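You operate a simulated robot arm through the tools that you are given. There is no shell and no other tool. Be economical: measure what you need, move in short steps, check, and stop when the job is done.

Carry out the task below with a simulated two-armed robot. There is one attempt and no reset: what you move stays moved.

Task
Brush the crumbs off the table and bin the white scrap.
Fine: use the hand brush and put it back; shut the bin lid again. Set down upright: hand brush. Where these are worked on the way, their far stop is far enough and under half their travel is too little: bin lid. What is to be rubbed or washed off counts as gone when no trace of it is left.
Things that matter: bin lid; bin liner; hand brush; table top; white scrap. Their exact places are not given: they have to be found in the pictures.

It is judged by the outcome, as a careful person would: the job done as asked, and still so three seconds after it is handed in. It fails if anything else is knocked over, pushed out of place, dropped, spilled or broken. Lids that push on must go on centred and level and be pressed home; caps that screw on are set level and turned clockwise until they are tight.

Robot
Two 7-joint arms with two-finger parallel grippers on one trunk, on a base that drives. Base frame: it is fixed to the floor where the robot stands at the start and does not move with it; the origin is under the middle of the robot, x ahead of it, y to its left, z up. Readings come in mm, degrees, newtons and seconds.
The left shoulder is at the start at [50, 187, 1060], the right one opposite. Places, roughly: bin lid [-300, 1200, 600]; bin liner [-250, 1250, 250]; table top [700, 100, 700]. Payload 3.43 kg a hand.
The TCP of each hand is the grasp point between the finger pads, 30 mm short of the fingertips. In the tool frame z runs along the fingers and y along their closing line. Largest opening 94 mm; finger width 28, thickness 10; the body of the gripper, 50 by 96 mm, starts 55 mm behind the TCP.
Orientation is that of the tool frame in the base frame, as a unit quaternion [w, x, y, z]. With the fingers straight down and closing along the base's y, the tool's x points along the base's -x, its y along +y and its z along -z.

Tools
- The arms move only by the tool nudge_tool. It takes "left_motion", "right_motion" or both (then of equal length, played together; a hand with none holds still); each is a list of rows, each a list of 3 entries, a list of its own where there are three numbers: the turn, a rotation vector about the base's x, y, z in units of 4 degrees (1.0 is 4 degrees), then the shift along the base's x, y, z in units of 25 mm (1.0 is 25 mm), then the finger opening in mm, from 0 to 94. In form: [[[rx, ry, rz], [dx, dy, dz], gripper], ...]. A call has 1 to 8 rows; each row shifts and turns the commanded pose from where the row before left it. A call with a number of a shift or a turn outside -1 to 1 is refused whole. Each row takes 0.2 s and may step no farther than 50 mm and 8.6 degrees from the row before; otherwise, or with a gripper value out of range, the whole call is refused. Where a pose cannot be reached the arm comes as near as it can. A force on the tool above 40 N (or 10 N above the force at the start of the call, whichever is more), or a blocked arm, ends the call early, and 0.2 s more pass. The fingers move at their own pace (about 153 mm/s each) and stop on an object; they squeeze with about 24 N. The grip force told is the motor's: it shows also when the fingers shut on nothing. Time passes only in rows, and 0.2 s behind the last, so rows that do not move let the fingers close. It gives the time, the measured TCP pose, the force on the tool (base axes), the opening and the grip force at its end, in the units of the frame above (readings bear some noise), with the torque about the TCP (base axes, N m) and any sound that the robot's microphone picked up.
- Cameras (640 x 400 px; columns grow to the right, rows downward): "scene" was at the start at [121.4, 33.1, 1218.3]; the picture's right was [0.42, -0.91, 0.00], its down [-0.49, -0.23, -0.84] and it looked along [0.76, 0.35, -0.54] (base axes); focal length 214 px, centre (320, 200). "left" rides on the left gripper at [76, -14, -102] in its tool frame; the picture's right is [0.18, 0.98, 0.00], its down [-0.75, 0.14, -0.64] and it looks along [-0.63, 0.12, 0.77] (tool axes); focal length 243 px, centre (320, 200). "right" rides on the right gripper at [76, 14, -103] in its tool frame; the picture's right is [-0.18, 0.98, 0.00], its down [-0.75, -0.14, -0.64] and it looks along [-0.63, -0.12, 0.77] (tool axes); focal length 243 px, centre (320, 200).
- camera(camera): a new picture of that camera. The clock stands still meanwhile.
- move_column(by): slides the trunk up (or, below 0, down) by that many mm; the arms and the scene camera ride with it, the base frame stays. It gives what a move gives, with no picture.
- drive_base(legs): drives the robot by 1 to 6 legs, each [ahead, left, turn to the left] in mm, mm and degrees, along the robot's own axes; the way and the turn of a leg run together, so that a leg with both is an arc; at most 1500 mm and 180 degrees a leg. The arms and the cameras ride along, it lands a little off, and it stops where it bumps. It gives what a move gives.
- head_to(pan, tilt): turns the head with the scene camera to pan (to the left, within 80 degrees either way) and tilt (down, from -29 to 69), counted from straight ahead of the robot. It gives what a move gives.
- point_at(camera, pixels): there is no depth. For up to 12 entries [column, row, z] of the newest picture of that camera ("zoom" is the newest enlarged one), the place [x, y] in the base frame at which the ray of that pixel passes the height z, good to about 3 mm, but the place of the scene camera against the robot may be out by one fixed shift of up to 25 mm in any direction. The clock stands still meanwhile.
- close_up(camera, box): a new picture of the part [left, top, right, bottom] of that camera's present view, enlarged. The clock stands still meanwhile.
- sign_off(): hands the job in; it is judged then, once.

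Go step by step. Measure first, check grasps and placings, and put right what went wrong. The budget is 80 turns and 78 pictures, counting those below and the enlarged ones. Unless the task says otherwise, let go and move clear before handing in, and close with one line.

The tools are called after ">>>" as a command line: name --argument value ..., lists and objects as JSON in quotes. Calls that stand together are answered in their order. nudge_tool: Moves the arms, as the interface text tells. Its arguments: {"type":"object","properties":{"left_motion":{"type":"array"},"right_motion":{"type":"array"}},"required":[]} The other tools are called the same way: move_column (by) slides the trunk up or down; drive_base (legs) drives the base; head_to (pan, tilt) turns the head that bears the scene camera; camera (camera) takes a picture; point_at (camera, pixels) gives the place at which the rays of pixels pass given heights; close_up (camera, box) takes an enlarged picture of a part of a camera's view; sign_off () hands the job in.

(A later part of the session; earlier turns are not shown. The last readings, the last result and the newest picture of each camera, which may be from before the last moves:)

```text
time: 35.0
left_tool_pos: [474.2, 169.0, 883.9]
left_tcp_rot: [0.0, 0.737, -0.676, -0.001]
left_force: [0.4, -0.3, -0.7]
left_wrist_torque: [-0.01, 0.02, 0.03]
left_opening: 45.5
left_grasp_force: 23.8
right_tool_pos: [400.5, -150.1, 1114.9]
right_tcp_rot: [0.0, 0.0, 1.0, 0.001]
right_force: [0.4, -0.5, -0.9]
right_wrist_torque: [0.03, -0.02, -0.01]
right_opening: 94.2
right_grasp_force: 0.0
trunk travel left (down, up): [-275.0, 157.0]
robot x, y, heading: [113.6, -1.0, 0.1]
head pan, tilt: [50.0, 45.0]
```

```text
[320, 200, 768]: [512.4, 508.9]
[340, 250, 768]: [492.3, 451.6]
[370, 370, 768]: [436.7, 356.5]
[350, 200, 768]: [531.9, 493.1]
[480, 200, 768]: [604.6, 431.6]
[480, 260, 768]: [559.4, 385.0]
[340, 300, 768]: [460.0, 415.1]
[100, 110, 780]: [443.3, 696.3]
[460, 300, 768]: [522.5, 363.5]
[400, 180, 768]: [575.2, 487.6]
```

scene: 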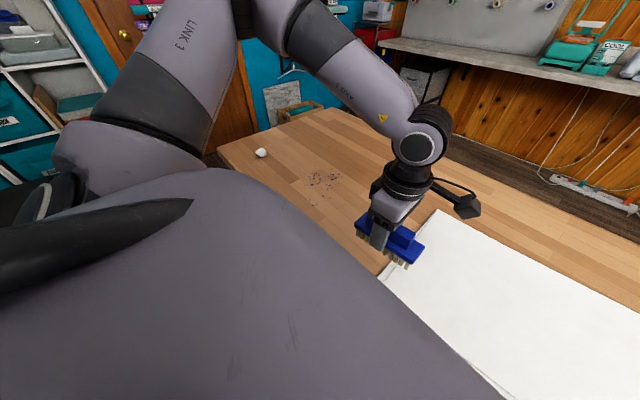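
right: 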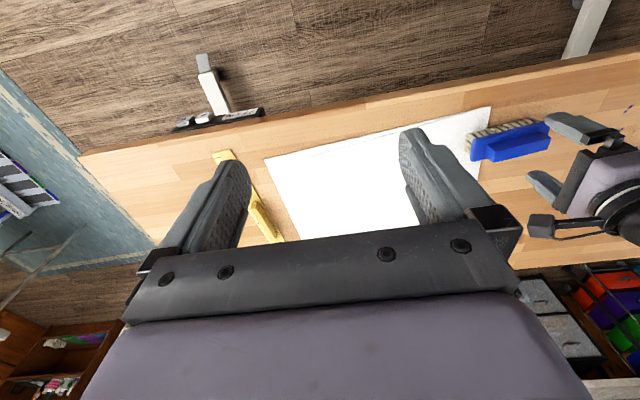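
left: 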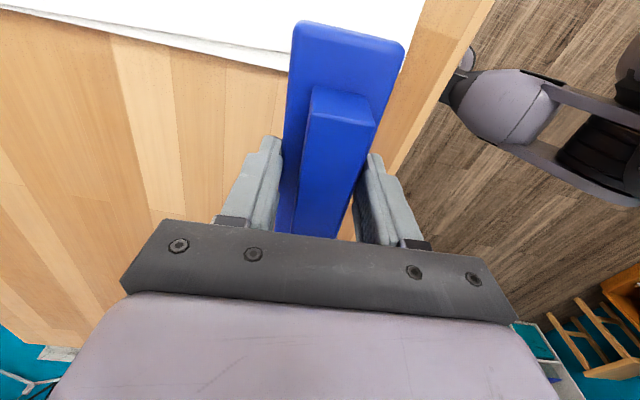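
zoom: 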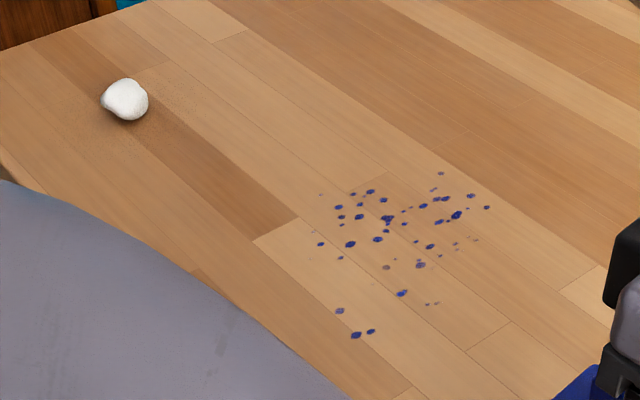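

>>> point_at --camera "zoom" --pixels '[[355, 335, 768], [340, 310, 768], [320, 195, 768], [312, 232, 768], [440, 172, 768], [487, 207, 768], [475, 240, 768], [435, 303, 768], [370, 332, 768], [125, 100, 780], [320, 244, 768], [340, 340, 768]]'

>>> drive_base --legs '[[0, 280, 0]]'

>>> camera --camera "left"

>>> camera --camera "scene"

```text
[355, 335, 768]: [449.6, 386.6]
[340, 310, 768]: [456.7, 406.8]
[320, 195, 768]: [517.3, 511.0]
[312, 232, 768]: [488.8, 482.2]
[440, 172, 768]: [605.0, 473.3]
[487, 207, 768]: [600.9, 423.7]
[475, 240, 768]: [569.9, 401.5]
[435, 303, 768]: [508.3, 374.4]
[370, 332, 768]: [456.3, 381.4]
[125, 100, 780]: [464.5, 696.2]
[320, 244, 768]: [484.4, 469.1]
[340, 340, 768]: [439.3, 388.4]
```

```text
time: 38.1
left_tool_pos: [471.8, 447.5, 882.8]
left_tcp_rot: [0.0, 0.738, -0.675, 0.0]
left_force: [-0.2, -0.6, -2.0]
left_wrist_torque: [0.01, 0.0, 0.03]
left_opening: 45.4
left_grasp_force: 24.2
right_tool_pos: [401.3, 126.7, 1114.8]
right_tcp_rot: [0.0, -0.002, 1.0, 0.001]
right_force: [-0.1, -0.3, -0.5]
right_wrist_torque: [0.03, -0.04, -0.02]
right_opening: 94.2
right_grasp_force: 0.1
trunk travel left (down, up): [-275.0, 157.0]
robot x, y, heading: [107.9, 277.9, 0.1]
head pan, tilt: [50.0, 45.0]
```

```text
46 pictures are left
```

left: 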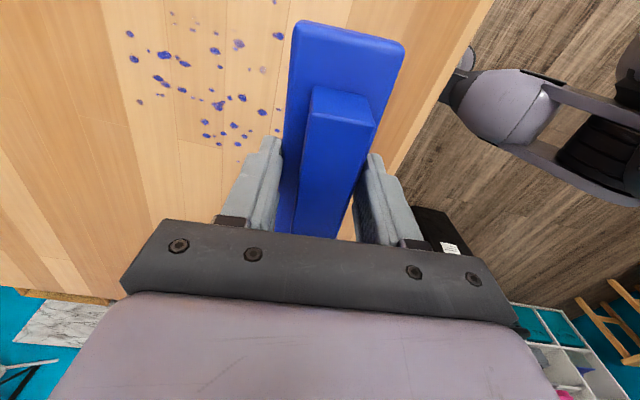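

```text
45 pictures are left
```

scene: 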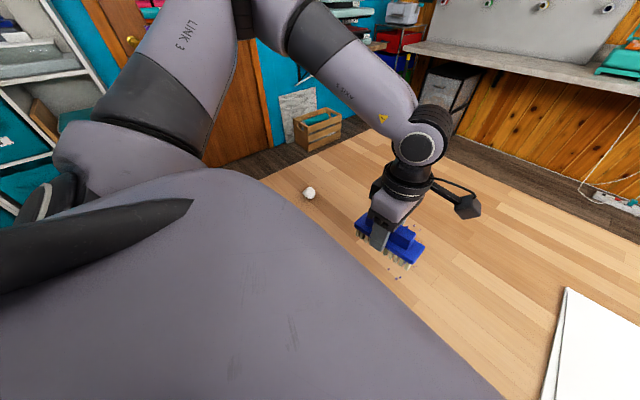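

I'll locate the crumbs with the left camera, which isn't affected by the scene camera's shift.

>>> point_at --camera "left" --pixels '[[278, 35, 768], [130, 33, 768], [170, 14, 768], [140, 102, 768], [238, 144, 768], [277, 131, 768], [205, 135, 768], [275, 2, 768], [262, 70, 768]]'

```text
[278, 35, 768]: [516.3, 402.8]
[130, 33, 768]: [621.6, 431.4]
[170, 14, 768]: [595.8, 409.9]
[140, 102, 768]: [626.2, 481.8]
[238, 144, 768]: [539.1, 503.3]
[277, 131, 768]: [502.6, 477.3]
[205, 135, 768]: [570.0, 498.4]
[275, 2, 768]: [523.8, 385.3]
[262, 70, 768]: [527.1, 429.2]
```

Crumbs lie within x 472–627, y 385–526. Reach gets longer with the hand higher relative to the shoulder, so I'll raise the hand, lower the trunk, and then test reach forward.

>>> nudge_tool --left_motion '[[[0, 0, 0], [0, 0, 1], 0], [[0, 0, 0], [0, 0, 1], 0], [[0, 0, 0], [0, 0, 1], 0], [[0, 0, 0], [0, 0, 1], 0], [[0, 0, 0], [0, 0, 1], 0], [[0, 0, 0], [0, 0, 1], 0]]'

>>> move_column --by -150

>>> nudge_tool --left_motion '[[[0, 0, 0], [1, 0, 0], 0], [[0, 0, 0], [1, 0, 0], 0], [[0, 0, 0], [1, 0, 0], 0], [[0, 0, 0], [1, 0, 0], 0], [[0, 0, 0], [1, 0, 0], 0]]'

```text
time: 39.5
left_tool_pos: [472.1, 445.1, 1033.4]
left_tcp_rot: [0.0, 0.738, -0.675, 0.0]
left_force: [0.1, -0.8, -1.6]
left_wrist_torque: [0.0, 0.0, 0.05]
left_opening: 45.4
left_grasp_force: 24.0
right_tool_pos: [399.8, 126.2, 1116.8]
right_tcp_rot: [0.0, -0.002, 1.0, 0.002]
right_force: [0.1, -0.1, -1.0]
right_wrist_torque: [-0.02, -0.02, 0.0]
right_opening: 94.3
right_grasp_force: 0.1
trunk travel left (down, up): [-275.0, 157.0]
robot x, y, heading: [110.5, 276.8, -0.1]
head pan, tilt: [50.0, 45.0]
```

```text
time: 41.2
left_tool_pos: [471.0, 445.3, 883.0]
left_tcp_rot: [0.0, 0.739, -0.674, 0.0]
left_force: [0.2, -0.1, -1.7]
left_wrist_torque: [-0.04, 0.0, 0.0]
left_opening: 45.5
left_grasp_force: 24.0
right_tool_pos: [400.7, 127.1, 966.4]
right_tcp_rot: [0.0, -0.002, 1.0, 0.001]
right_force: [1.3, 1.1, -1.0]
right_wrist_torque: [0.02, -0.02, 0.01]
right_opening: 93.6
right_grasp_force: 0.2
trunk travel left (down, up): [-125.0, 307.0]
robot x, y, heading: [109.1, 276.1, 0.2]
head pan, tilt: [50.0, 45.0]
```

```text
time: 42.4
left_tool_pos: [574.7, 458.4, 878.9]
left_tcp_rot: [0.0, 0.739, -0.674, 0.0]
left_force: [0.0, -0.8, -1.3]
left_wrist_torque: [0.03, 0.0, 0.02]
left_opening: 45.5
left_grasp_force: 23.7
left hand out of reach, approached as far as the arm can: row 4, 5
right_tool_pos: [400.9, 126.7, 966.0]
right_tcp_rot: [0.0, -0.002, 1.0, 0.0]
right_force: [0.0, 0.7, -0.1]
right_wrist_torque: [0.02, 0.02, 0.0]
right_opening: 94.1
right_grasp_force: 0.0
trunk travel left (down, up): [-125.0, 307.0]
robot x, y, heading: [108.7, 277.5, -0.1]
head pan, tilt: [50.0, 45.0]
```

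The hand stops at about x 560–575 with the base here. I'll drive ahead 80 mm in two legs, watching for a bump.

>>> drive_base --legs '[[40, 0, 0]]'

>>> drive_base --legs '[[40, 0, 0]]'

>>> head_to --pan 30 --tilt 60

>>> camera --camera "scene"

```text
time: 43.3
left_tool_pos: [614.8, 457.4, 880.0]
left_tcp_rot: [0.0, 0.739, -0.674, -0.001]
left_force: [-0.2, -0.8, -1.4]
left_wrist_torque: [0.01, -0.02, -0.03]
left_opening: 45.4
left_grasp_force: 24.3
right_tool_pos: [438.3, 127.5, 966.0]
right_tcp_rot: [0.0, -0.002, 1.0, 0.001]
right_force: [-0.3, 0.7, -0.2]
right_wrist_torque: [0.01, 0.03, 0.02]
right_opening: 94.3
right_grasp_force: 0.0
trunk travel left (down, up): [-125.0, 307.0]
robot x, y, heading: [150.8, 279.7, 0.1]
head pan, tilt: [50.0, 45.0]
```

```text
time: 44.2
left_tool_pos: [654.7, 457.1, 878.5]
left_tcp_rot: [0.0, 0.739, -0.674, 0.0]
left_force: [-0.8, -0.5, -1.2]
left_wrist_torque: [0.02, -0.01, -0.02]
left_opening: 45.5
left_grasp_force: 23.8
right_tool_pos: [478.5, 127.7, 964.4]
right_tcp_rot: [0.0, -0.002, 1.0, 0.001]
right_force: [-0.2, -0.1, -0.2]
right_wrist_torque: [0.01, 0.02, 0.01]
right_opening: 93.9
right_grasp_force: 0.0
trunk travel left (down, up): [-125.0, 307.0]
robot x, y, heading: [184.4, 277.0, -0.0]
head pan, tilt: [50.0, 45.0]
```

```text
time: 45.0
left_tool_pos: [655.4, 457.9, 878.7]
left_tcp_rot: [0.0, 0.739, -0.674, 0.001]
left_force: [0.0, 0.6, -1.7]
left_wrist_torque: [-0.02, 0.01, -0.01]
left_opening: 45.5
left_grasp_force: 23.4
right_tool_pos: [479.3, 126.3, 965.4]
right_tcp_rot: [0.0, -0.002, 1.0, 0.001]
right_force: [0.3, 0.5, 0.2]
right_wrist_torque: [-0.02, -0.02, 0.04]
right_opening: 94.0
right_grasp_force: 0.0
trunk travel left (down, up): [-125.0, 307.0]
robot x, y, heading: [185.5, 280.2, 0.4]
head pan, tilt: [30.0, 60.0]
```

```text
44 pictures are left
```

scene: 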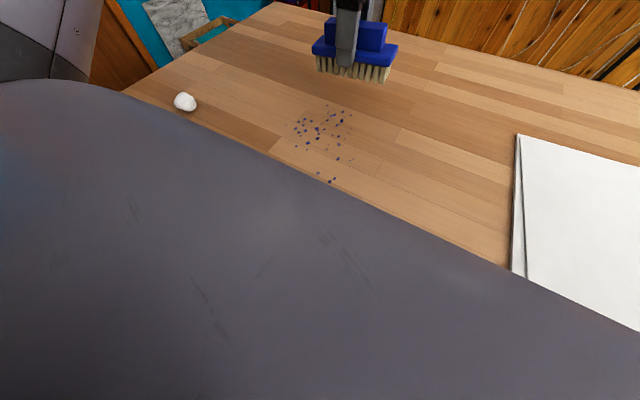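

All crumbs are now in front of the brush. I'll lower it at about (650,435) to just touch the table.

>>> nudge_tool --left_motion '[[[0, 0, 0], [-0.2, -0.8, -0.5], 0], [[0, 0, 0], [0, 0, -0.8], 0], [[0, 0, 0], [0, 0, -0.6], 0], [[0, 0, 0], [0, 0, -0.1], 0], [[0, 0, 0], [0, 0, -0.1], 0], [[0, 0, 0], [0, 0, 0], 0]]'

```text
time: 46.4
left_tool_pos: [643.3, 446.2, 827.1]
left_tcp_rot: [0.0, 0.738, -0.674, 0.001]
left_force: [0.7, 0.6, 3.4]
left_wrist_torque: [0.29, 0.09, -0.02]
left_opening: 45.5
left_grasp_force: 23.7
left hand out of reach, approached as far as the arm can: row 1
right_tool_pos: [480.0, 126.7, 965.5]
right_tcp_rot: [0.0, -0.003, 1.0, 0.001]
right_force: [-0.2, -0.3, -0.8]
right_wrist_torque: [0.01, 0.01, 0.02]
right_opening: 93.8
right_grasp_force: 0.1
trunk travel left (down, up): [-125.0, 307.0]
robot x, y, heading: [184.3, 277.2, -0.0]
head pan, tilt: [30.0, 60.0]
```

Contact at z≈827 with about 5 N. Now a stroke toward the front edge.

>>> nudge_tool --left_motion '[[[0, 0, 0], [-0.5, 0, -0.05], 0], [[0, 0, 0], [-0.6, 0, 0], 0], [[0, 0, 0], [-0.6, 0, 0], 0], [[0, 0, 0], [-0.6, 0, 0], 0], [[0, 0, 0], [-0.6, 0, 0], 0], [[0, 0, 0], [-0.6, 0, 0], 0]]'

>>> close_up --camera "scene" --box '[220, 20, 440, 200]'

```text
time: 47.8
left_tool_pos: [556.5, 442.7, 824.2]
left_tcp_rot: [0.001, 0.738, -0.675, 0.002]
left_force: [2.5, 1.1, 11.7]
left_wrist_torque: [0.69, -0.12, -0.22]
left_opening: 45.5
left_grasp_force: 24.0
right_tool_pos: [479.9, 127.2, 965.1]
right_tcp_rot: [0.0, -0.002, 1.0, 0.001]
right_force: [0.6, -0.8, 0.1]
right_wrist_torque: [0.01, -0.01, 0.01]
right_opening: 94.0
right_grasp_force: 0.0
trunk travel left (down, up): [-125.0, 307.0]
robot x, y, heading: [187.6, 276.9, 0.3]
head pan, tilt: [30.0, 60.0]
```

```text
2.22 times, centred on (330, 110) of scene
```

zoom: 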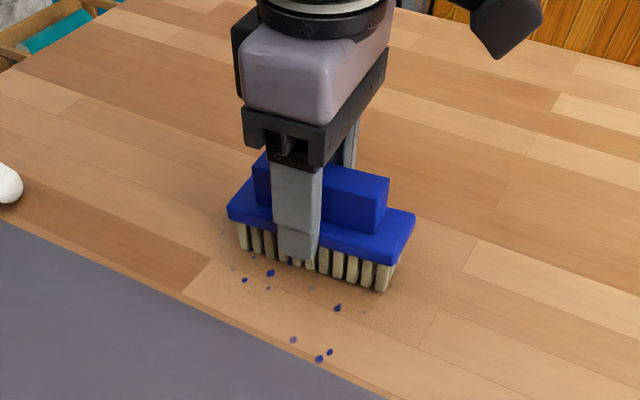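

The crumbs vanish where the bristles passed. Continuing the stroke toward the front.

>>> nudge_tool --left_motion '[[[0, 0, 0], [-0.6, -0.1, 0.05], 0], [[0, 0, 0], [-0.6, -0.1, 0], 0], [[0, 0, 0], [-0.6, -0.1, 0], 0], [[0, 0, 0], [-0.6, 0, 0], 0], [[0, 0, 0], [-0.6, 0, 0], 0], [[0, 0, 0], [-0.6, 0, 0], 0], [[0, 0, 0], [-0.6, 0, 0], 0], [[0, 0, 0], [-0.6, 0, 0], 0]]'

>>> nudge_tool --left_motion '[[[0, 0, 0], [-0.6, 0, 0], 0], [[0, 0, 0], [0, 0, 0.8], 0], [[0, 0, 0], [0, 0.5, 0.6], 0], [[0, 0, 0], [1, 0.5, 0], 0], [[0, 0, 0], [1, 0.5, 0], 0], [[0, 0, 0], [1, 0.5, 0], 0], [[0, 0, 0], [1, 0, 0], 0], [[0, 0, 0], [1, 0, 0], 0]]'

>>> nudge_tool --left_motion '[[[0, 0, 0], [1, 0, 0], 0], [[0, 0, 0], [1, 0, 0], 0], [[0, 0, 0], [1, 0, 0], 0], [[0, 0, 0], [0.6, 0, 0], 0]]'

>>> close_up --camera "scene" --box '[220, 20, 440, 200]'

```text
time: 49.6
left_tool_pos: [436.3, 438.8, 825.7]
left_tcp_rot: [0.0, 0.738, -0.675, 0.002]
left_force: [-0.8, -0.2, -1.5]
left_wrist_torque: [0.02, 0.01, -0.01]
left_opening: 45.5
left_grasp_force: 24.0
right_tool_pos: [478.9, 126.1, 965.2]
right_tcp_rot: [0.0, -0.003, 1.0, 0.0]
right_force: [0.5, -0.2, 0.0]
right_wrist_torque: [0.01, -0.02, 0.01]
right_opening: 94.1
right_grasp_force: 0.1
trunk travel left (down, up): [-125.0, 307.0]
robot x, y, heading: [190.0, 276.2, 0.1]
head pan, tilt: [30.0, 60.0]
```

```text
time: 51.4
left_tool_pos: [546.3, 487.2, 860.2]
left_tcp_rot: [0.0, 0.738, -0.674, 0.0]
left_force: [0.3, 1.1, -1.5]
left_wrist_torque: [-0.01, 0.0, 0.02]
left_opening: 45.7
left_grasp_force: 24.2
right_tool_pos: [479.6, 126.9, 965.6]
right_tcp_rot: [0.0, -0.001, 1.0, 0.001]
right_force: [-0.5, -0.5, -0.1]
right_wrist_torque: [-0.03, 0.0, 0.01]
right_opening: 93.9
right_grasp_force: 0.0
trunk travel left (down, up): [-125.0, 307.0]
robot x, y, heading: [187.5, 274.3, 0.1]
head pan, tilt: [30.0, 60.0]
```

```text
time: 52.4
left_tool_pos: [635.8, 489.0, 859.9]
left_tcp_rot: [0.0, 0.738, -0.674, 0.001]
left_force: [-0.6, 0.2, -1.4]
left_wrist_torque: [0.01, 0.03, -0.02]
left_opening: 45.3
left_grasp_force: 24.1
right_tool_pos: [478.6, 127.2, 964.7]
right_tcp_rot: [-0.001, -0.002, 1.0, 0.002]
right_force: [0.6, -0.1, -0.1]
right_wrist_torque: [0.01, 0.0, -0.02]
right_opening: 93.9
right_grasp_force: 0.0
trunk travel left (down, up): [-125.0, 307.0]
robot x, y, heading: [187.3, 275.4, 0.3]
head pan, tilt: [30.0, 60.0]
```

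```text
2.22 times, centred on (330, 110) of scene
```

zoom: 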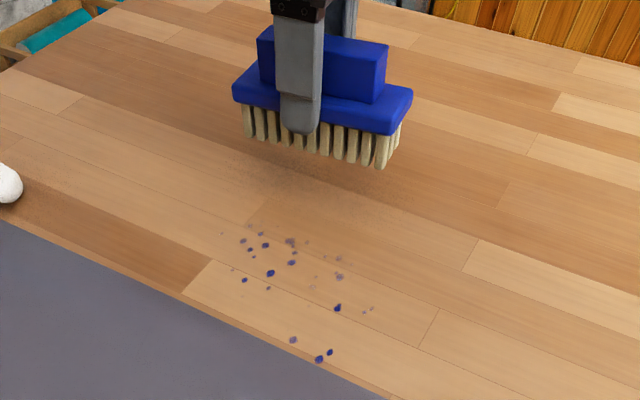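

The bristles lost contact on the second part (force −1.5 at z 825.7), leaving crumbs nearer the front. I'll press to about 823.5 and stroke at y≈488 for the whole way.

>>> nudge_tool --left_motion '[[[0, 0, 0], [0, 0, -0.7], 0], [[0, 0, 0], [0, 0, -0.7], 0], [[0, 0, 0], [0, 0, -0.1], 0], [[0, 0, 0], [-0.6, -0.1, 0], 0], [[0, 0, 0], [-0.6, -0.1, 0], 0], [[0, 0, 0], [-0.6, -0.1, 0], 0], [[0, 0, 0], [-0.6, 0, 0], 0], [[0, 0, 0], [-0.6, 0, 0], 0]]'

```text
time: 54.2
left_tool_pos: [559.7, 480.9, 823.0]
left_tcp_rot: [-0.001, 0.739, -0.674, 0.001]
left_force: [3.4, 0.1, 10.5]
left_wrist_torque: [0.73, -0.07, -0.24]
left_opening: 45.3
left_grasp_force: 24.1
right_tool_pos: [479.0, 126.4, 965.1]
right_tcp_rot: [-0.001, -0.002, 1.0, 0.001]
right_force: [0.8, -0.5, 0.6]
right_wrist_torque: [0.0, 0.0, 0.03]
right_opening: 94.0
right_grasp_force: 0.1
trunk travel left (down, up): [-125.0, 307.0]
robot x, y, heading: [188.2, 278.3, 0.2]
head pan, tilt: [30.0, 60.0]
```

Good contact (≈10 N). Continuing to x≈430.

>>> nudge_tool --left_motion '[[[0, 0, 0], [-0.6, 0, 0], 0], [[0, 0, 0], [-0.6, 0, 0], 0], [[0, 0, 0], [-0.6, 0, -0.02], 0], [[0, 0, 0], [-0.6, 0, 0], 0], [[0, 0, 0], [-0.6, 0, -0.02], 0]]'

>>> close_up --camera "scene" --box '[220, 20, 440, 200]'

```text
time: 55.4
left_tool_pos: [485.1, 480.7, 823.1]
left_tcp_rot: [-0.001, 0.738, -0.675, 0.001]
left_force: [2.8, 0.8, 10.0]
left_wrist_torque: [0.66, -0.09, -0.17]
left_opening: 45.4
left_grasp_force: 24.2
right_tool_pos: [478.9, 126.3, 965.3]
right_tcp_rot: [0.0, -0.001, 1.0, 0.001]
right_force: [0.8, 0.0, -0.6]
right_wrist_torque: [-0.02, -0.03, 0.01]
right_opening: 94.2
right_grasp_force: 0.0
trunk travel left (down, up): [-125.0, 307.0]
robot x, y, heading: [188.4, 278.5, 0.5]
head pan, tilt: [30.0, 60.0]
```

```text
2.22 times, centred on (330, 110) of scene
```

zoom: 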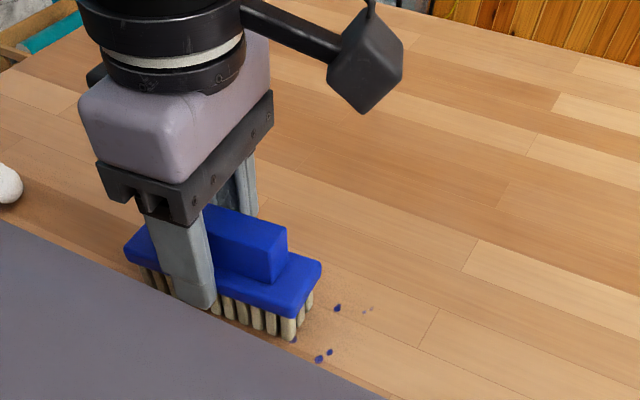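

Only five crumbs remain on the right (e.g. (337,308),(320,358)). Staying in contact, I'll go to the front, then right, then back along y≈425.

>>> nudge_tool --left_motion '[[[0, 0, 0], [-0.6, 0, 0], 0], [[0, 0, 0], [-0.6, 0, 0], 0], [[0, 0, 0], [-0.4, 0, 0], 0], [[0, 0, 0], [0, -0.6, 0], 0], [[0, 0, 0], [0, -0.6, 0], 0], [[0, 0, 0], [0, -0.6, 0], 0], [[0, 0, 0], [0, -0.6, 0], 0]]'

>>> nudge_tool --left_motion '[[[0, 0, 0], [0.6, 0, 0], 0], [[0, 0, 0], [0.6, 0, 0], 0], [[0, 0, 0], [0.6, 0, 0], 0], [[0, 0, 0], [0.6, 0, 0], 0], [[0, 0, 0], [0.6, 0, 0], 0], [[0, 0, 0], [0.6, 0, 0], 0], [[0, 0, 0], [0.6, 0, 0], 0], [[0, 0, 0], [0.6, 0, 0], 0]]'

>>> close_up --camera "scene" --box '[220, 20, 440, 200]'

```text
time: 57.0
left_tool_pos: [446.5, 420.0, 822.9]
left_tcp_rot: [0.0, 0.739, -0.674, 0.001]
left_force: [0.8, 0.0, 0.8]
left_wrist_torque: [0.13, 0.02, 0.02]
left_opening: 45.3
left_grasp_force: 24.1
right_tool_pos: [479.5, 127.8, 966.7]
right_tcp_rot: [0.0, -0.002, 1.0, 0.001]
right_force: [-0.1, 0.2, -0.7]
right_wrist_torque: [-0.01, 0.01, 0.0]
right_opening: 93.8
right_grasp_force: 0.0
trunk travel left (down, up): [-125.0, 307.0]
robot x, y, heading: [188.7, 278.2, 0.1]
head pan, tilt: [30.0, 60.0]
```

```text
time: 58.8
left_tool_pos: [565.8, 420.2, 821.9]
left_tcp_rot: [-0.001, 0.738, -0.674, 0.0]
left_force: [-2.2, -0.4, 2.8]
left_wrist_torque: [0.23, 0.17, 0.07]
left_opening: 45.4
left_grasp_force: 23.6
right_tool_pos: [478.5, 125.9, 965.5]
right_tcp_rot: [-0.001, -0.002, 1.0, 0.001]
right_force: [-0.4, -0.3, -0.4]
right_wrist_torque: [-0.01, -0.01, -0.04]
right_opening: 93.8
right_grasp_force: 0.0
trunk travel left (down, up): [-125.0, 307.0]
robot x, y, heading: [188.0, 276.9, 0.4]
head pan, tilt: [30.0, 60.0]
```

```text
2.22 times, centred on (330, 110) of scene
```

zoom: 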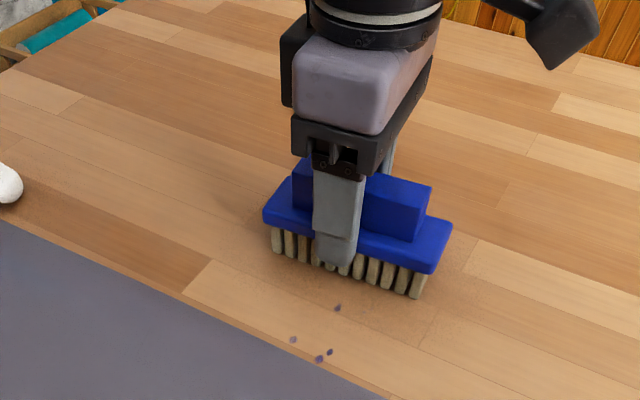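

The remaining crumbs faded but contact was light (~4 N). I'll press ~2 mm more and rub back over them.

>>> nudge_tool --left_motion '[[[0, 0, 0], [-0.5, 0, -0.08], 0], [[0, 0, 0], [-0.6, 0, 0], 0], [[0, 0, 0], [-0.6, 0, 0], 0], [[0, 0, 0], [-0.6, 0, 0], 0], [[0, 0, 0], [-0.6, 0, -0.03], 0], [[0, 0, 0], [-0.6, 0, 0], 0], [[0, 0, 0], [-0.6, 0, 0], 0], [[0, 0, 0], [-0.6, 0, 0], 0]]'

>>> nudge_tool --left_motion '[[[0, 0, 0], [0.5, 0, -0.04], 0], [[0, 0, 0], [0.6, 0, 0], 0], [[0, 0, 0], [0.6, 0, 0], 0], [[0, 0, 0], [0.6, 0, 0], 0], [[0, 0, 0], [0.6, 0, 0], 0], [[0, 0, 0], [0.6, 0, 0], 0], [[0, 0, 0], [0.6, 0, 0], 0]]'

>>> nudge_tool --left_motion '[[[0, 0, 0], [-0.1, 0, 0.5], 0], [[0, 0, 0], [0, 0, 0.7], 0], [[0, 0, 0], [0.8, 0, 0.5], 0], [[0, 0, 0], [0.8, 0, 0.5], 0]]'

>>> camera --camera "scene"

>>> close_up --camera "scene" --box '[220, 60, 420, 210]'

```text
time: 60.6
left_tool_pos: [448.5, 419.6, 821.2]
left_tcp_rot: [0.0, 0.739, -0.674, 0.001]
left_force: [6.4, 0.4, 21.3]
left_wrist_torque: [-0.2, -0.19, 0.06]
left_opening: 45.6
left_grasp_force: 24.2
right_tool_pos: [479.5, 125.8, 965.1]
right_tcp_rot: [0.0, -0.002, 1.0, 0.001]
right_force: [-0.3, 0.6, -0.6]
right_wrist_torque: [0.02, 0.04, 0.02]
right_opening: 93.6
right_grasp_force: 0.0
trunk travel left (down, up): [-125.0, 307.0]
robot x, y, heading: [185.1, 280.7, 0.3]
head pan, tilt: [30.0, 60.0]
```

```text
time: 62.2
left_tool_pos: [549.2, 420.6, 819.3]
left_tcp_rot: [-0.001, 0.739, -0.674, 0.002]
left_force: [-7.6, 0.3, 21.4]
left_wrist_torque: [-0.1, 0.3, 0.08]
left_opening: 45.5
left_grasp_force: 23.7
right_tool_pos: [479.1, 126.6, 966.9]
right_tcp_rot: [0.0, -0.002, 1.0, 0.001]
right_force: [-0.7, 0.0, 0.0]
right_wrist_torque: [-0.02, 0.02, -0.02]
right_opening: 94.0
right_grasp_force: 0.1
trunk travel left (down, up): [-125.0, 307.0]
robot x, y, heading: [188.3, 280.2, 0.2]
head pan, tilt: [30.0, 60.0]
```

```text
time: 63.2
left_tool_pos: [589.2, 420.6, 872.6]
left_tcp_rot: [0.0, 0.738, -0.674, 0.0]
left_force: [0.6, -0.2, -1.9]
left_wrist_torque: [-0.02, -0.02, 0.01]
left_opening: 45.6
left_grasp_force: 24.0
right_tool_pos: [479.1, 126.3, 964.6]
right_tcp_rot: [0.0, -0.002, 1.0, 0.001]
right_force: [0.0, 0.1, 0.3]
right_wrist_torque: [0.0, -0.01, 0.0]
right_opening: 94.2
right_grasp_force: 0.0
trunk travel left (down, up): [-125.0, 307.0]
robot x, y, heading: [185.0, 276.3, 0.1]
head pan, tilt: [30.0, 60.0]
```

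```text
39 pictures are left
```

scene: 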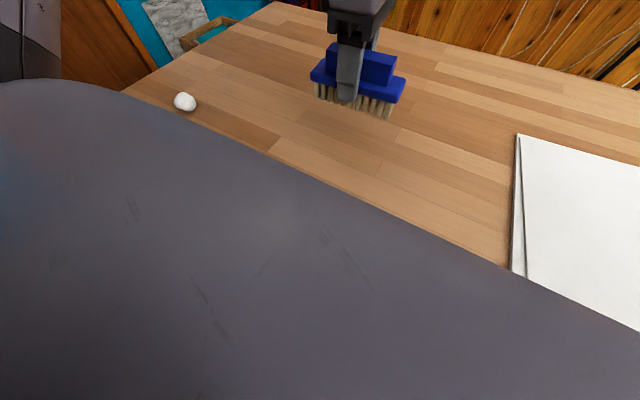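

```text
2.67 times, centred on (320, 135) of scene
```

zoom: 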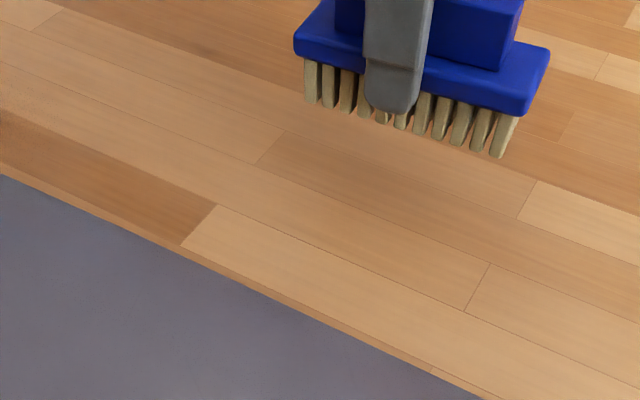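

The crumbs look gone. Now I'll take the brush back: reverse 80 mm, then 252 mm to the right.

>>> drive_base --legs '[[-80, 0, 0], [0, -252, 0]]'

>>> camera --camera "left"

>>> camera --camera "scene"

```text
time: 66.7
left_tool_pos: [511.1, 169.8, 872.5]
left_tcp_rot: [0.0, 0.738, -0.675, 0.0]
left_force: [0.2, 0.7, -1.2]
left_wrist_torque: [-0.01, -0.01, -0.01]
left_opening: 45.5
left_grasp_force: 24.2
right_tool_pos: [400.9, -123.5, 965.9]
right_tcp_rot: [0.0, -0.001, 1.0, 0.001]
right_force: [0.3, -0.4, 0.3]
right_wrist_torque: [0.02, -0.01, 0.0]
right_opening: 94.2
right_grasp_force: 0.1
trunk travel left (down, up): [-125.0, 307.0]
robot x, y, heading: [109.6, 25.8, -0.1]
head pan, tilt: [30.0, 60.0]
```

```text
37 pictures are left
```

left: 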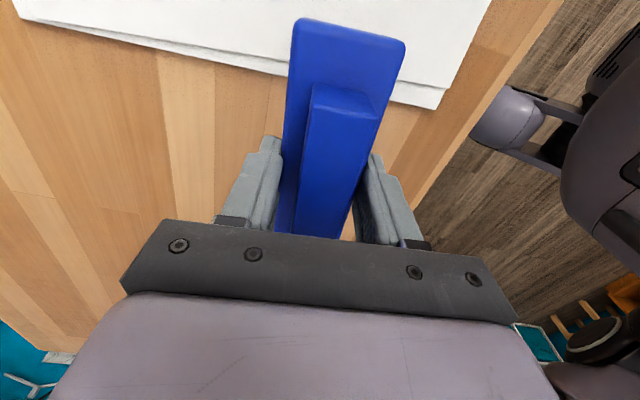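

```text
36 pictures are left
```

scene: 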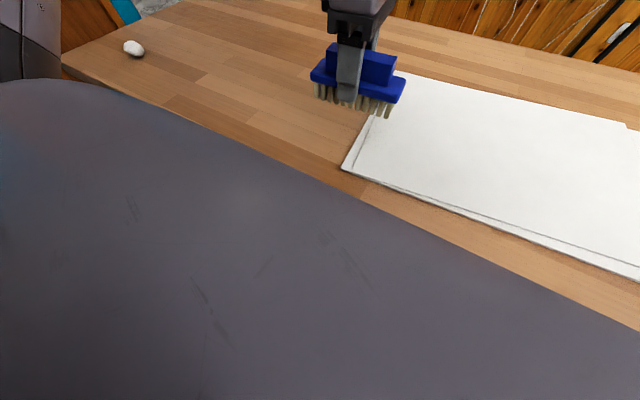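

Paper and scrap are undisturbed. Moving the brush to (475,168) and lowering it until contact.

>>> nudge_tool --left_motion '[[[0, 0, 0], [-0.8, -0.08, 0], 0], [[0, 0, 0], [-0.64, 0, -0.4], 0], [[0, 0, 0], [0, 0, -0.8], 0], [[0, 0, 0], [0, 0, -0.5], 0], [[0, 0, 0], [0, 0, -0.15], 0], [[0, 0, 0], [0, 0, -0.06], 0], [[0, 0, 0], [0, 0, 0], 0]]'

```text
time: 68.2
left_tool_pos: [476.6, 168.2, 824.7]
left_tcp_rot: [0.0, 0.738, -0.675, 0.0]
left_force: [0.5, 0.4, -1.3]
left_wrist_torque: [0.02, -0.01, -0.01]
left_opening: 45.4
left_grasp_force: 24.5
right_tool_pos: [401.7, -123.1, 965.3]
right_tcp_rot: [0.0, -0.001, 1.0, 0.001]
right_force: [-0.3, -0.2, 0.8]
right_wrist_torque: [0.0, -0.02, -0.02]
right_opening: 93.9
right_grasp_force: 0.2
trunk travel left (down, up): [-125.0, 307.0]
robot x, y, heading: [106.8, 26.4, 0.0]
head pan, tilt: [30.0, 60.0]
```

>>> nudge_tool --left_motion '[[[0, 0, 0], [-0.04, 0, -0.06], 0], [[0, 0, 0], [0, 0, -0.06], 0], [[0, 0, 0], [0, 0, 0], 0]]'

```text
time: 69.0
left_tool_pos: [474.2, 168.3, 823.6]
left_tcp_rot: [-0.001, 0.738, -0.675, 0.003]
left_force: [0.3, 5.3, 15.1]
left_wrist_torque: [-0.34, 0.09, -0.04]
left_opening: 45.5
left_grasp_force: 23.3
right_tool_pos: [400.0, -123.5, 966.1]
right_tcp_rot: [0.001, -0.001, 1.0, 0.001]
right_force: [-0.3, -0.1, 1.0]
right_wrist_torque: [0.02, 0.04, -0.01]
right_opening: 93.9
right_grasp_force: 0.0
trunk travel left (down, up): [-125.0, 307.0]
robot x, y, heading: [109.2, 28.0, 0.1]
head pan, tilt: [30.0, 60.0]
```

Contact at 15 N. Easing up ~1 mm, opening, and rising straight up.

>>> nudge_tool --left_motion '[[[0, 0, 0], [0, 0, 0.05], 0], [[0, 0, 0], [0, 0, 0], 50], [[0, 0, 0], [0, 0, 0], 70], [[0, 0, 0], [0, 0, 0], 94], [[0, 0, 0], [0, 0, 0], 94], [[0, 0, 0], [0, 0, 0.8], 94], [[0, 0, 0], [0, 0, 1], 94], [[0, 0, 0], [0, 0, 1], 94]]'

>>> nudge_tool --left_motion '[[[0, 0, 0], [0, 0, 1], 94], [[0, 0, 0], [0, 0, 1], 94], [[0, 0, 0], [0, 0, 1], 94], [[0, 0, 0], [0, 0, 1], 94]]'

>>> camera --camera "left"

>>> close_up --camera "scene" --box '[60, 10, 420, 200]'

```text
time: 70.8
left_tool_pos: [472.1, 166.3, 895.6]
left_tcp_rot: [0.0, 0.738, -0.675, 0.001]
left_force: [-0.2, 0.8, 0.5]
left_wrist_torque: [0.0, 0.01, -0.01]
left_opening: 93.9
left_grasp_force: 0.0
right_tool_pos: [400.4, -123.4, 965.2]
right_tcp_rot: [0.0, -0.002, 1.0, 0.001]
right_force: [0.0, 0.2, 0.1]
right_wrist_torque: [-0.01, 0.03, -0.01]
right_opening: 94.1
right_grasp_force: 0.1
trunk travel left (down, up): [-125.0, 307.0]
robot x, y, heading: [112.8, 30.6, -0.1]
head pan, tilt: [30.0, 60.0]
```

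```text
time: 71.8
left_tool_pos: [470.2, 182.8, 991.0]
left_tcp_rot: [0.001, 0.739, -0.674, 0.001]
left_force: [0.0, 0.4, 0.0]
left_wrist_torque: [-0.03, 0.01, 0.01]
left_opening: 94.0
left_grasp_force: 0.0
left hand out of reach, approached as far as the arm can: row 3
right_tool_pos: [400.8, -122.9, 966.1]
right_tcp_rot: [0.0, -0.001, 1.0, 0.001]
right_force: [0.5, -0.2, -1.3]
right_wrist_torque: [-0.02, -0.02, -0.03]
right_opening: 94.1
right_grasp_force: 0.1
trunk travel left (down, up): [-125.0, 307.0]
robot x, y, heading: [108.8, 28.0, 0.0]
head pan, tilt: [30.0, 60.0]
```

```text
35 pictures are left
```

left: 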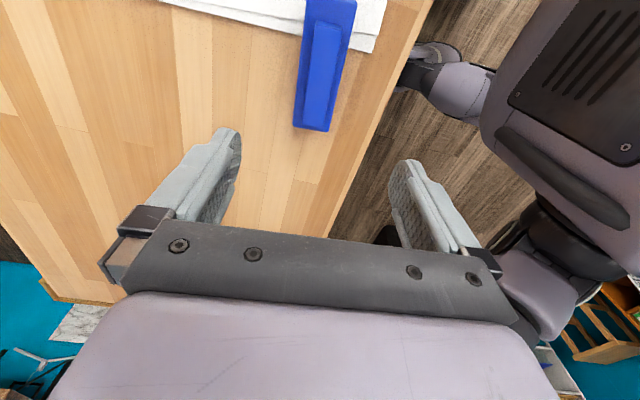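

```text
1.78 times, centred on (240, 105) of scene
```

zoom: 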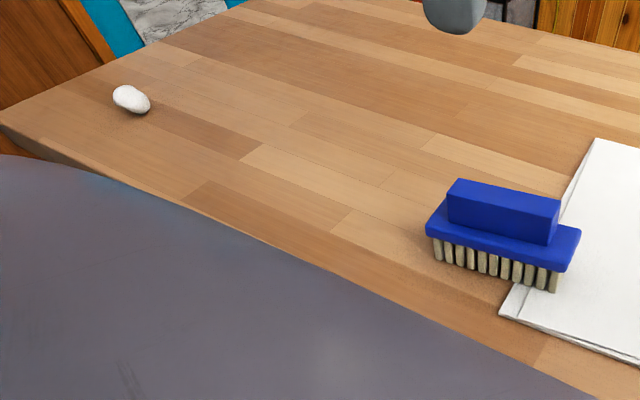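

The brush stands upright in its old place and the crumbs are gone. I'll turn the hand back to neutral and drive left toward the scrap.

>>> nudge_tool --left_motion '[[[0, 0, -1], [0, 0, 0], 94], [[0, 0, -1], [0, 0, 0], 94], [[0, 0, -1], [0, 0, 0], 94], [[0, 0, -1], [0, 0, 0], 94], [[0, 0, -1], [0, 0, 0], 94], [[0, 0, -1], [0, 0, 0], 94], [[0, 0, -1], [0, 0, 0], 94], [[0, 0, -1], [0, 0, 0], 94]]'

>>> nudge_tool --left_motion '[[[0, 0, -1], [0, 0, 0], 94], [[0, 0, -1], [0, 0, 0], 94], [[0, 0, -1], [0, 0, 0], 94], [[0, 0, -1], [0, 0, 0], 94], [[0, 0, -1], [0, 0, 0], 94], [[0, 0, -1], [0, 0, 0], 94], [[0, 0, -1], [0, 0, 0], 94], [[0, 0, -1], [0, 0, 0], 94]]'

>>> nudge_tool --left_motion '[[[0, 0, -1], [0, 0, 0], 94], [[0, 0, -1], [0, 0, 0], 94], [[0, 0, -1], [0, 0, 0], 94], [[0, 0, -1], [0, 0, 0], 94], [[0, 0, -1], [0, 0, 0], 94], [[0, 0, -1], [0, 0, 0], 94], [[0, 0, -1], [0, 0, 0], 94], [[0, 0, -0.8], [0, 0, 0], 94]]'

>>> drive_base --legs '[[0, 250, 0], [0, 220, 0]]'

>>> camera --camera "left"

>>> head_to --pan 80 --tilt 35

>>> camera --camera "scene"

```text
time: 73.7
left_tool_pos: [469.5, 182.1, 989.4]
left_tcp_rot: [0.0, -0.522, 0.853, 0.0]
left_force: [0.1, 0.9, 0.2]
left_wrist_torque: [0.0, -0.02, 0.0]
left_opening: 94.0
left_grasp_force: 0.0
right_tool_pos: [401.2, -123.1, 965.5]
right_tcp_rot: [0.0, -0.001, 1.0, 0.001]
right_force: [0.3, 0.3, 0.1]
right_wrist_torque: [0.0, -0.02, 0.0]
right_opening: 94.0
right_grasp_force: 0.1
trunk travel left (down, up): [-125.0, 307.0]
robot x, y, heading: [112.2, 29.4, 0.2]
head pan, tilt: [30.0, 60.0]
```

```text
time: 75.5
left_tool_pos: [468.9, 182.8, 990.9]
left_tcp_rot: [0.0, -0.267, 0.964, 0.0]
left_force: [0.5, 0.3, 1.1]
left_wrist_torque: [0.03, 0.0, 0.01]
left_opening: 94.1
left_grasp_force: 0.0
right_tool_pos: [400.6, -123.6, 965.4]
right_tcp_rot: [-0.001, 0.0, 1.0, 0.0]
right_force: [-0.2, -0.2, -0.1]
right_wrist_torque: [-0.01, 0.01, 0.0]
right_opening: 94.0
right_grasp_force: 0.0
trunk travel left (down, up): [-125.0, 307.0]
robot x, y, heading: [106.7, 25.9, 0.1]
head pan, tilt: [30.0, 60.0]
```

```text
time: 77.2
left_tool_pos: [469.7, 182.7, 989.3]
left_tcp_rot: [-0.001, 0.002, 1.0, -0.001]
left_force: [0.1, 0.4, 0.4]
left_wrist_torque: [-0.01, -0.04, 0.0]
left_opening: 94.0
left_grasp_force: 0.0
right_tool_pos: [400.2, -122.3, 965.0]
right_tcp_rot: [0.0, -0.002, 1.0, 0.001]
right_force: [0.2, 0.6, -1.3]
right_wrist_torque: [-0.01, -0.02, 0.01]
right_opening: 93.8
right_grasp_force: 0.2
trunk travel left (down, up): [-125.0, 307.0]
robot x, y, heading: [108.5, 29.1, -0.0]
head pan, tilt: [30.0, 60.0]
```

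```text
time: 82.2
left_tool_pos: [468.7, 646.6, 990.0]
left_tcp_rot: [0.001, -0.001, 1.0, -0.001]
left_force: [-0.1, 0.3, -0.6]
left_wrist_torque: [-0.01, 0.01, 0.02]
left_opening: 93.8
left_grasp_force: 0.1
right_tool_pos: [400.6, 342.4, 965.6]
right_tcp_rot: [0.001, -0.001, 1.0, 0.001]
right_force: [-0.5, 0.4, 0.9]
right_wrist_torque: [-0.02, -0.01, 0.01]
right_opening: 94.1
right_grasp_force: 0.1
trunk travel left (down, up): [-125.0, 307.0]
robot x, y, heading: [105.9, 490.1, 0.4]
head pan, tilt: [30.0, 60.0]
```

```text
33 pictures are left
```

left: 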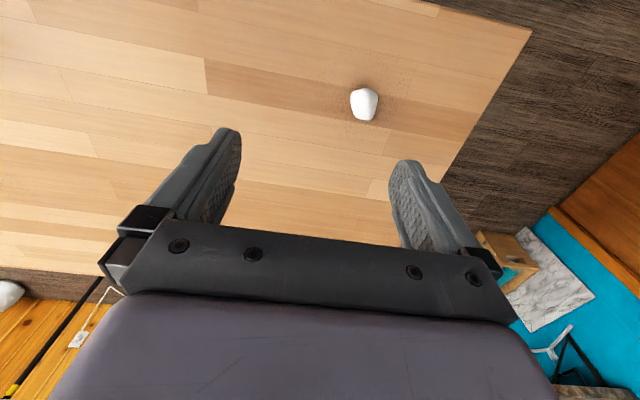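

```text
time: 83.3
left_tool_pos: [469.6, 647.1, 990.9]
left_tcp_rot: [0.0, -0.001, 1.0, -0.001]
left_force: [-0.1, -0.6, 0.1]
left_wrist_torque: [0.0, -0.03, 0.02]
left_opening: 93.8
left_grasp_force: 0.1
right_tool_pos: [400.7, 342.6, 965.3]
right_tcp_rot: [0.001, -0.002, 1.0, 0.0]
right_force: [-1.3, 0.1, -0.2]
right_wrist_torque: [0.0, 0.03, 0.0]
right_opening: 94.0
right_grasp_force: 0.0
trunk travel left (down, up): [-125.0, 307.0]
robot x, y, heading: [106.8, 491.7, 0.3]
head pan, tilt: [80.0, 35.0]
```

```text
32 pictures are left
```

scene: 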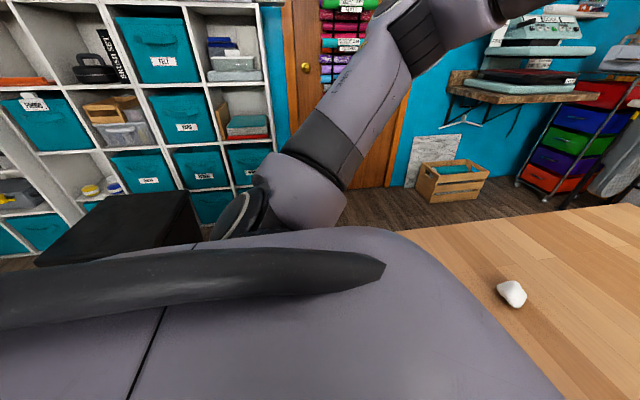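

The black bin with its flat lid shows at (120,230) left of the shelf unit. The scrap sits at (363,104) in the left view; I'll measure it and the lid corners.

>>> point_at --camera "left" --pixels '[[363, 104, 780], [350, 100, 780], [378, 100, 780], [363, 88, 780], [363, 120, 772]]'

>>> close_up --camera "left" --box '[320, 60, 420, 140]'

>>> point_at --camera "scene" --pixels '[[35, 262, 600], [80, 202, 600], [187, 190, 600], [200, 240, 600]]'

```text
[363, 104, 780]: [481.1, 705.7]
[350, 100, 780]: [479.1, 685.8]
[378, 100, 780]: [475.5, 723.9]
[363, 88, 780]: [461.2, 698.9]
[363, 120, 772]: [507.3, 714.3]
```

```text
5.00 times, centred on (370, 100) of left
```

zoom: 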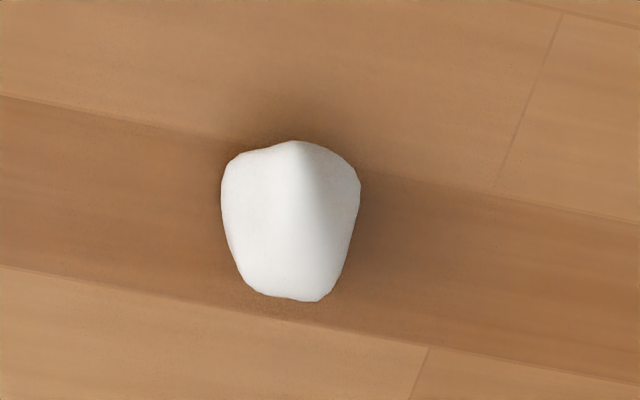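

```text
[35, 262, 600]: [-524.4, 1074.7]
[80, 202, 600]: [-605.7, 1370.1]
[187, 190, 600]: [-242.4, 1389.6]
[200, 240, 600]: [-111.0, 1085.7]
```

The scrap is about 38 mm wide, centred near (481,705). I'll move above it and come down partway.

>>> nudge_tool --left_motion '[[[0, 0, 0], [0.24, 0.9, -0.5], 94], [[0, 0, 0], [0.24, 0.9, -0.5], 94], [[0, 0, 0], [0, 0.5, -1], 94], [[0, 0, 0], [0, 0, -1], 94], [[0, 0, 0], [0, 0, -1], 94], [[0, 0, 0], [0, 0, -0.6], 94], [[0, 0, 0], [0, 0, 0], 94]]'

>>> camera --camera "left"

```text
time: 84.9
left_tool_pos: [480.7, 704.6, 875.9]
left_tcp_rot: [0.001, -0.001, 1.0, -0.001]
left_force: [0.1, -0.2, 0.1]
left_wrist_torque: [-0.02, -0.01, -0.01]
left_opening: 93.8
left_grasp_force: 0.1
right_tool_pos: [400.3, 342.2, 966.9]
right_tcp_rot: [-0.001, -0.002, 1.0, 0.001]
right_force: [0.9, 0.6, 0.2]
right_wrist_torque: [-0.03, 0.01, 0.0]
right_opening: 94.2
right_grasp_force: 0.0
trunk travel left (down, up): [-125.0, 307.0]
robot x, y, heading: [109.0, 491.0, 0.2]
head pan, tilt: [80.0, 35.0]
```

```text
30 pictures are left
```

left: 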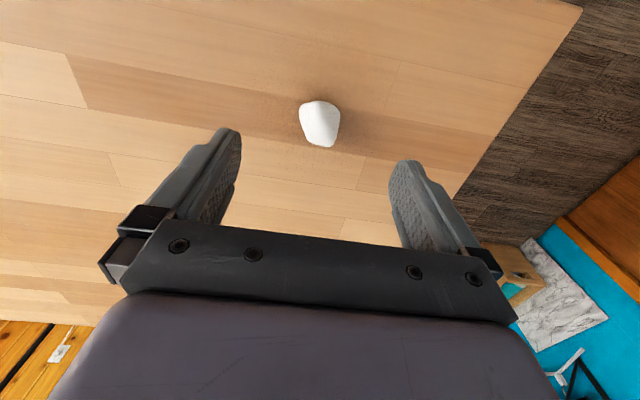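

The scrap lies right on the hand's axis (320,124). Descending to z≈803 and closing.

>>> nudge_tool --left_motion '[[[0, 0, 0], [0, 0, -0.9], 94], [[0, 0, 0], [0, 0, -0.9], 94], [[0, 0, 0], [0, 0, -0.7], 94], [[0, 0, 0], [0, 0, -0.4], 94], [[0, 0, 0], [0, 0, 0], 60], [[0, 0, 0], [0, 0, 0], 30], [[0, 0, 0], [0, 0, 0], 0], [[0, 0, 0], [0, 0, 0], 0]]'

>>> camera --camera "left"

```text
time: 86.7
left_tool_pos: [480.4, 704.5, 802.1]
left_tcp_rot: [0.001, 0.0, 1.0, -0.001]
left_force: [0.5, 0.5, 9.3]
left_wrist_torque: [0.04, -0.02, 0.01]
left_opening: 28.2
left_grasp_force: 24.4
right_tool_pos: [398.9, 341.7, 965.1]
right_tcp_rot: [0.0, -0.002, 1.0, 0.001]
right_force: [0.2, 0.8, 0.1]
right_wrist_torque: [0.01, -0.02, -0.03]
right_opening: 94.2
right_grasp_force: 0.0
trunk travel left (down, up): [-125.0, 307.0]
robot x, y, heading: [108.7, 496.4, 0.2]
head pan, tilt: [80.0, 35.0]
```

```text
29 pictures are left
```

left: 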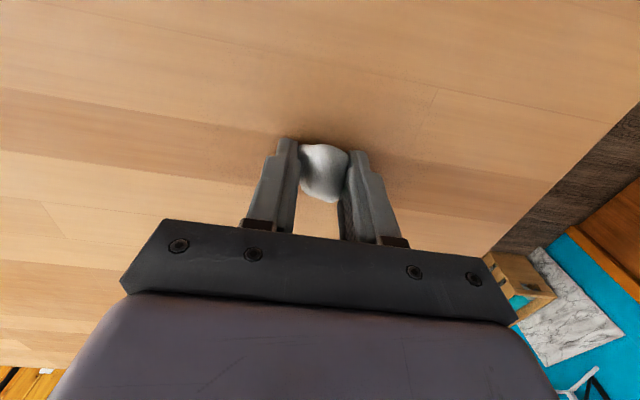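

The scrap is held (28 mm, 24 N). I'll lift it, back away from the table and turn toward the bin to look.

>>> nudge_tool --left_motion '[[[0, 0, 0], [0, 0, 1], 0], [[0, 0, 0], [0, 0, 1], 0], [[0, 0, 0], [-0.3, 0, 1], 0], [[0, 0, 0], [-0.5, 0, 1], 0], [[0, 0, 0], [-0.5, 0, 1], 0], [[0, 0, 0], [-0.5, 0, 1], 0], [[0, 0, 0], [-0.5, 0, 1], 0], [[0, 0, 0], [-0.5, 0, 1], 0]]'

>>> drive_base --legs '[[-400, 0, 0], [0, 0, 90]]'

>>> head_to --pan 0 --tilt 35

>>> camera --camera "scene"

>>> camera --camera "left"

```text
time: 88.5
left_tool_pos: [411.4, 704.4, 1000.5]
left_tcp_rot: [-0.001, -0.001, 1.0, 0.0]
left_force: [0.1, 0.0, -0.3]
left_wrist_torque: [-0.03, -0.02, 0.04]
left_opening: 27.8
left_grasp_force: 23.9
right_tool_pos: [400.9, 343.2, 964.5]
right_tcp_rot: [0.0, -0.002, 1.0, 0.0]
right_force: [0.8, -0.9, -0.2]
right_wrist_torque: [0.0, 0.02, 0.0]
right_opening: 94.0
right_grasp_force: 0.1
trunk travel left (down, up): [-125.0, 307.0]
robot x, y, heading: [109.7, 489.6, 0.4]
head pan, tilt: [80.0, 35.0]
```

```text
time: 94.9
left_tool_pos: [-513.9, 791.1, 1002.3]
left_tcp_rot: [-0.001, 0.715, -0.7, 0.0]
left_force: [0.7, 0.2, -0.4]
left_wrist_torque: [0.0, 0.04, 0.02]
left_opening: 27.9
left_grasp_force: 24.3
right_tool_pos: [-152.1, 786.4, 965.2]
right_tcp_rot: [0.0, 0.715, -0.699, 0.0]
right_force: [-0.7, 0.8, 0.3]
right_wrist_torque: [-0.01, -0.04, 0.01]
right_opening: 94.0
right_grasp_force: 0.1
trunk travel left (down, up): [-125.0, 307.0]
robot x, y, heading: [-296.1, 494.3, 91.3]
head pan, tilt: [80.0, 35.0]
```

```text
time: 96.4
left_tool_pos: [-513.0, 790.8, 1001.7]
left_tcp_rot: [-0.001, 0.714, -0.7, 0.0]
left_force: [-0.7, 0.7, 0.2]
left_wrist_torque: [0.0, -0.02, -0.03]
left_opening: 28.1
left_grasp_force: 23.9
right_tool_pos: [-152.1, 785.4, 965.1]
right_tcp_rot: [0.0, 0.715, -0.699, -0.001]
right_force: [0.3, 0.0, 0.2]
right_wrist_torque: [-0.02, 0.0, -0.01]
right_opening: 94.2
right_grasp_force: 0.2
trunk travel left (down, up): [-125.0, 307.0]
robot x, y, heading: [-294.0, 495.2, 91.1]
head pan, tilt: [0.0, 35.0]
```

```text
28 pictures are left
```

scene: 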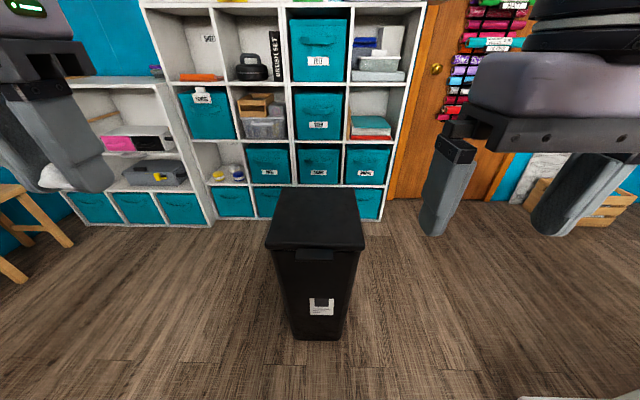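

```text
27 pictures are left
```

left: 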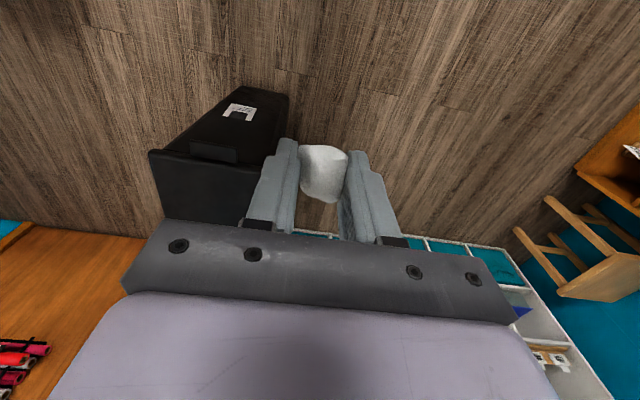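

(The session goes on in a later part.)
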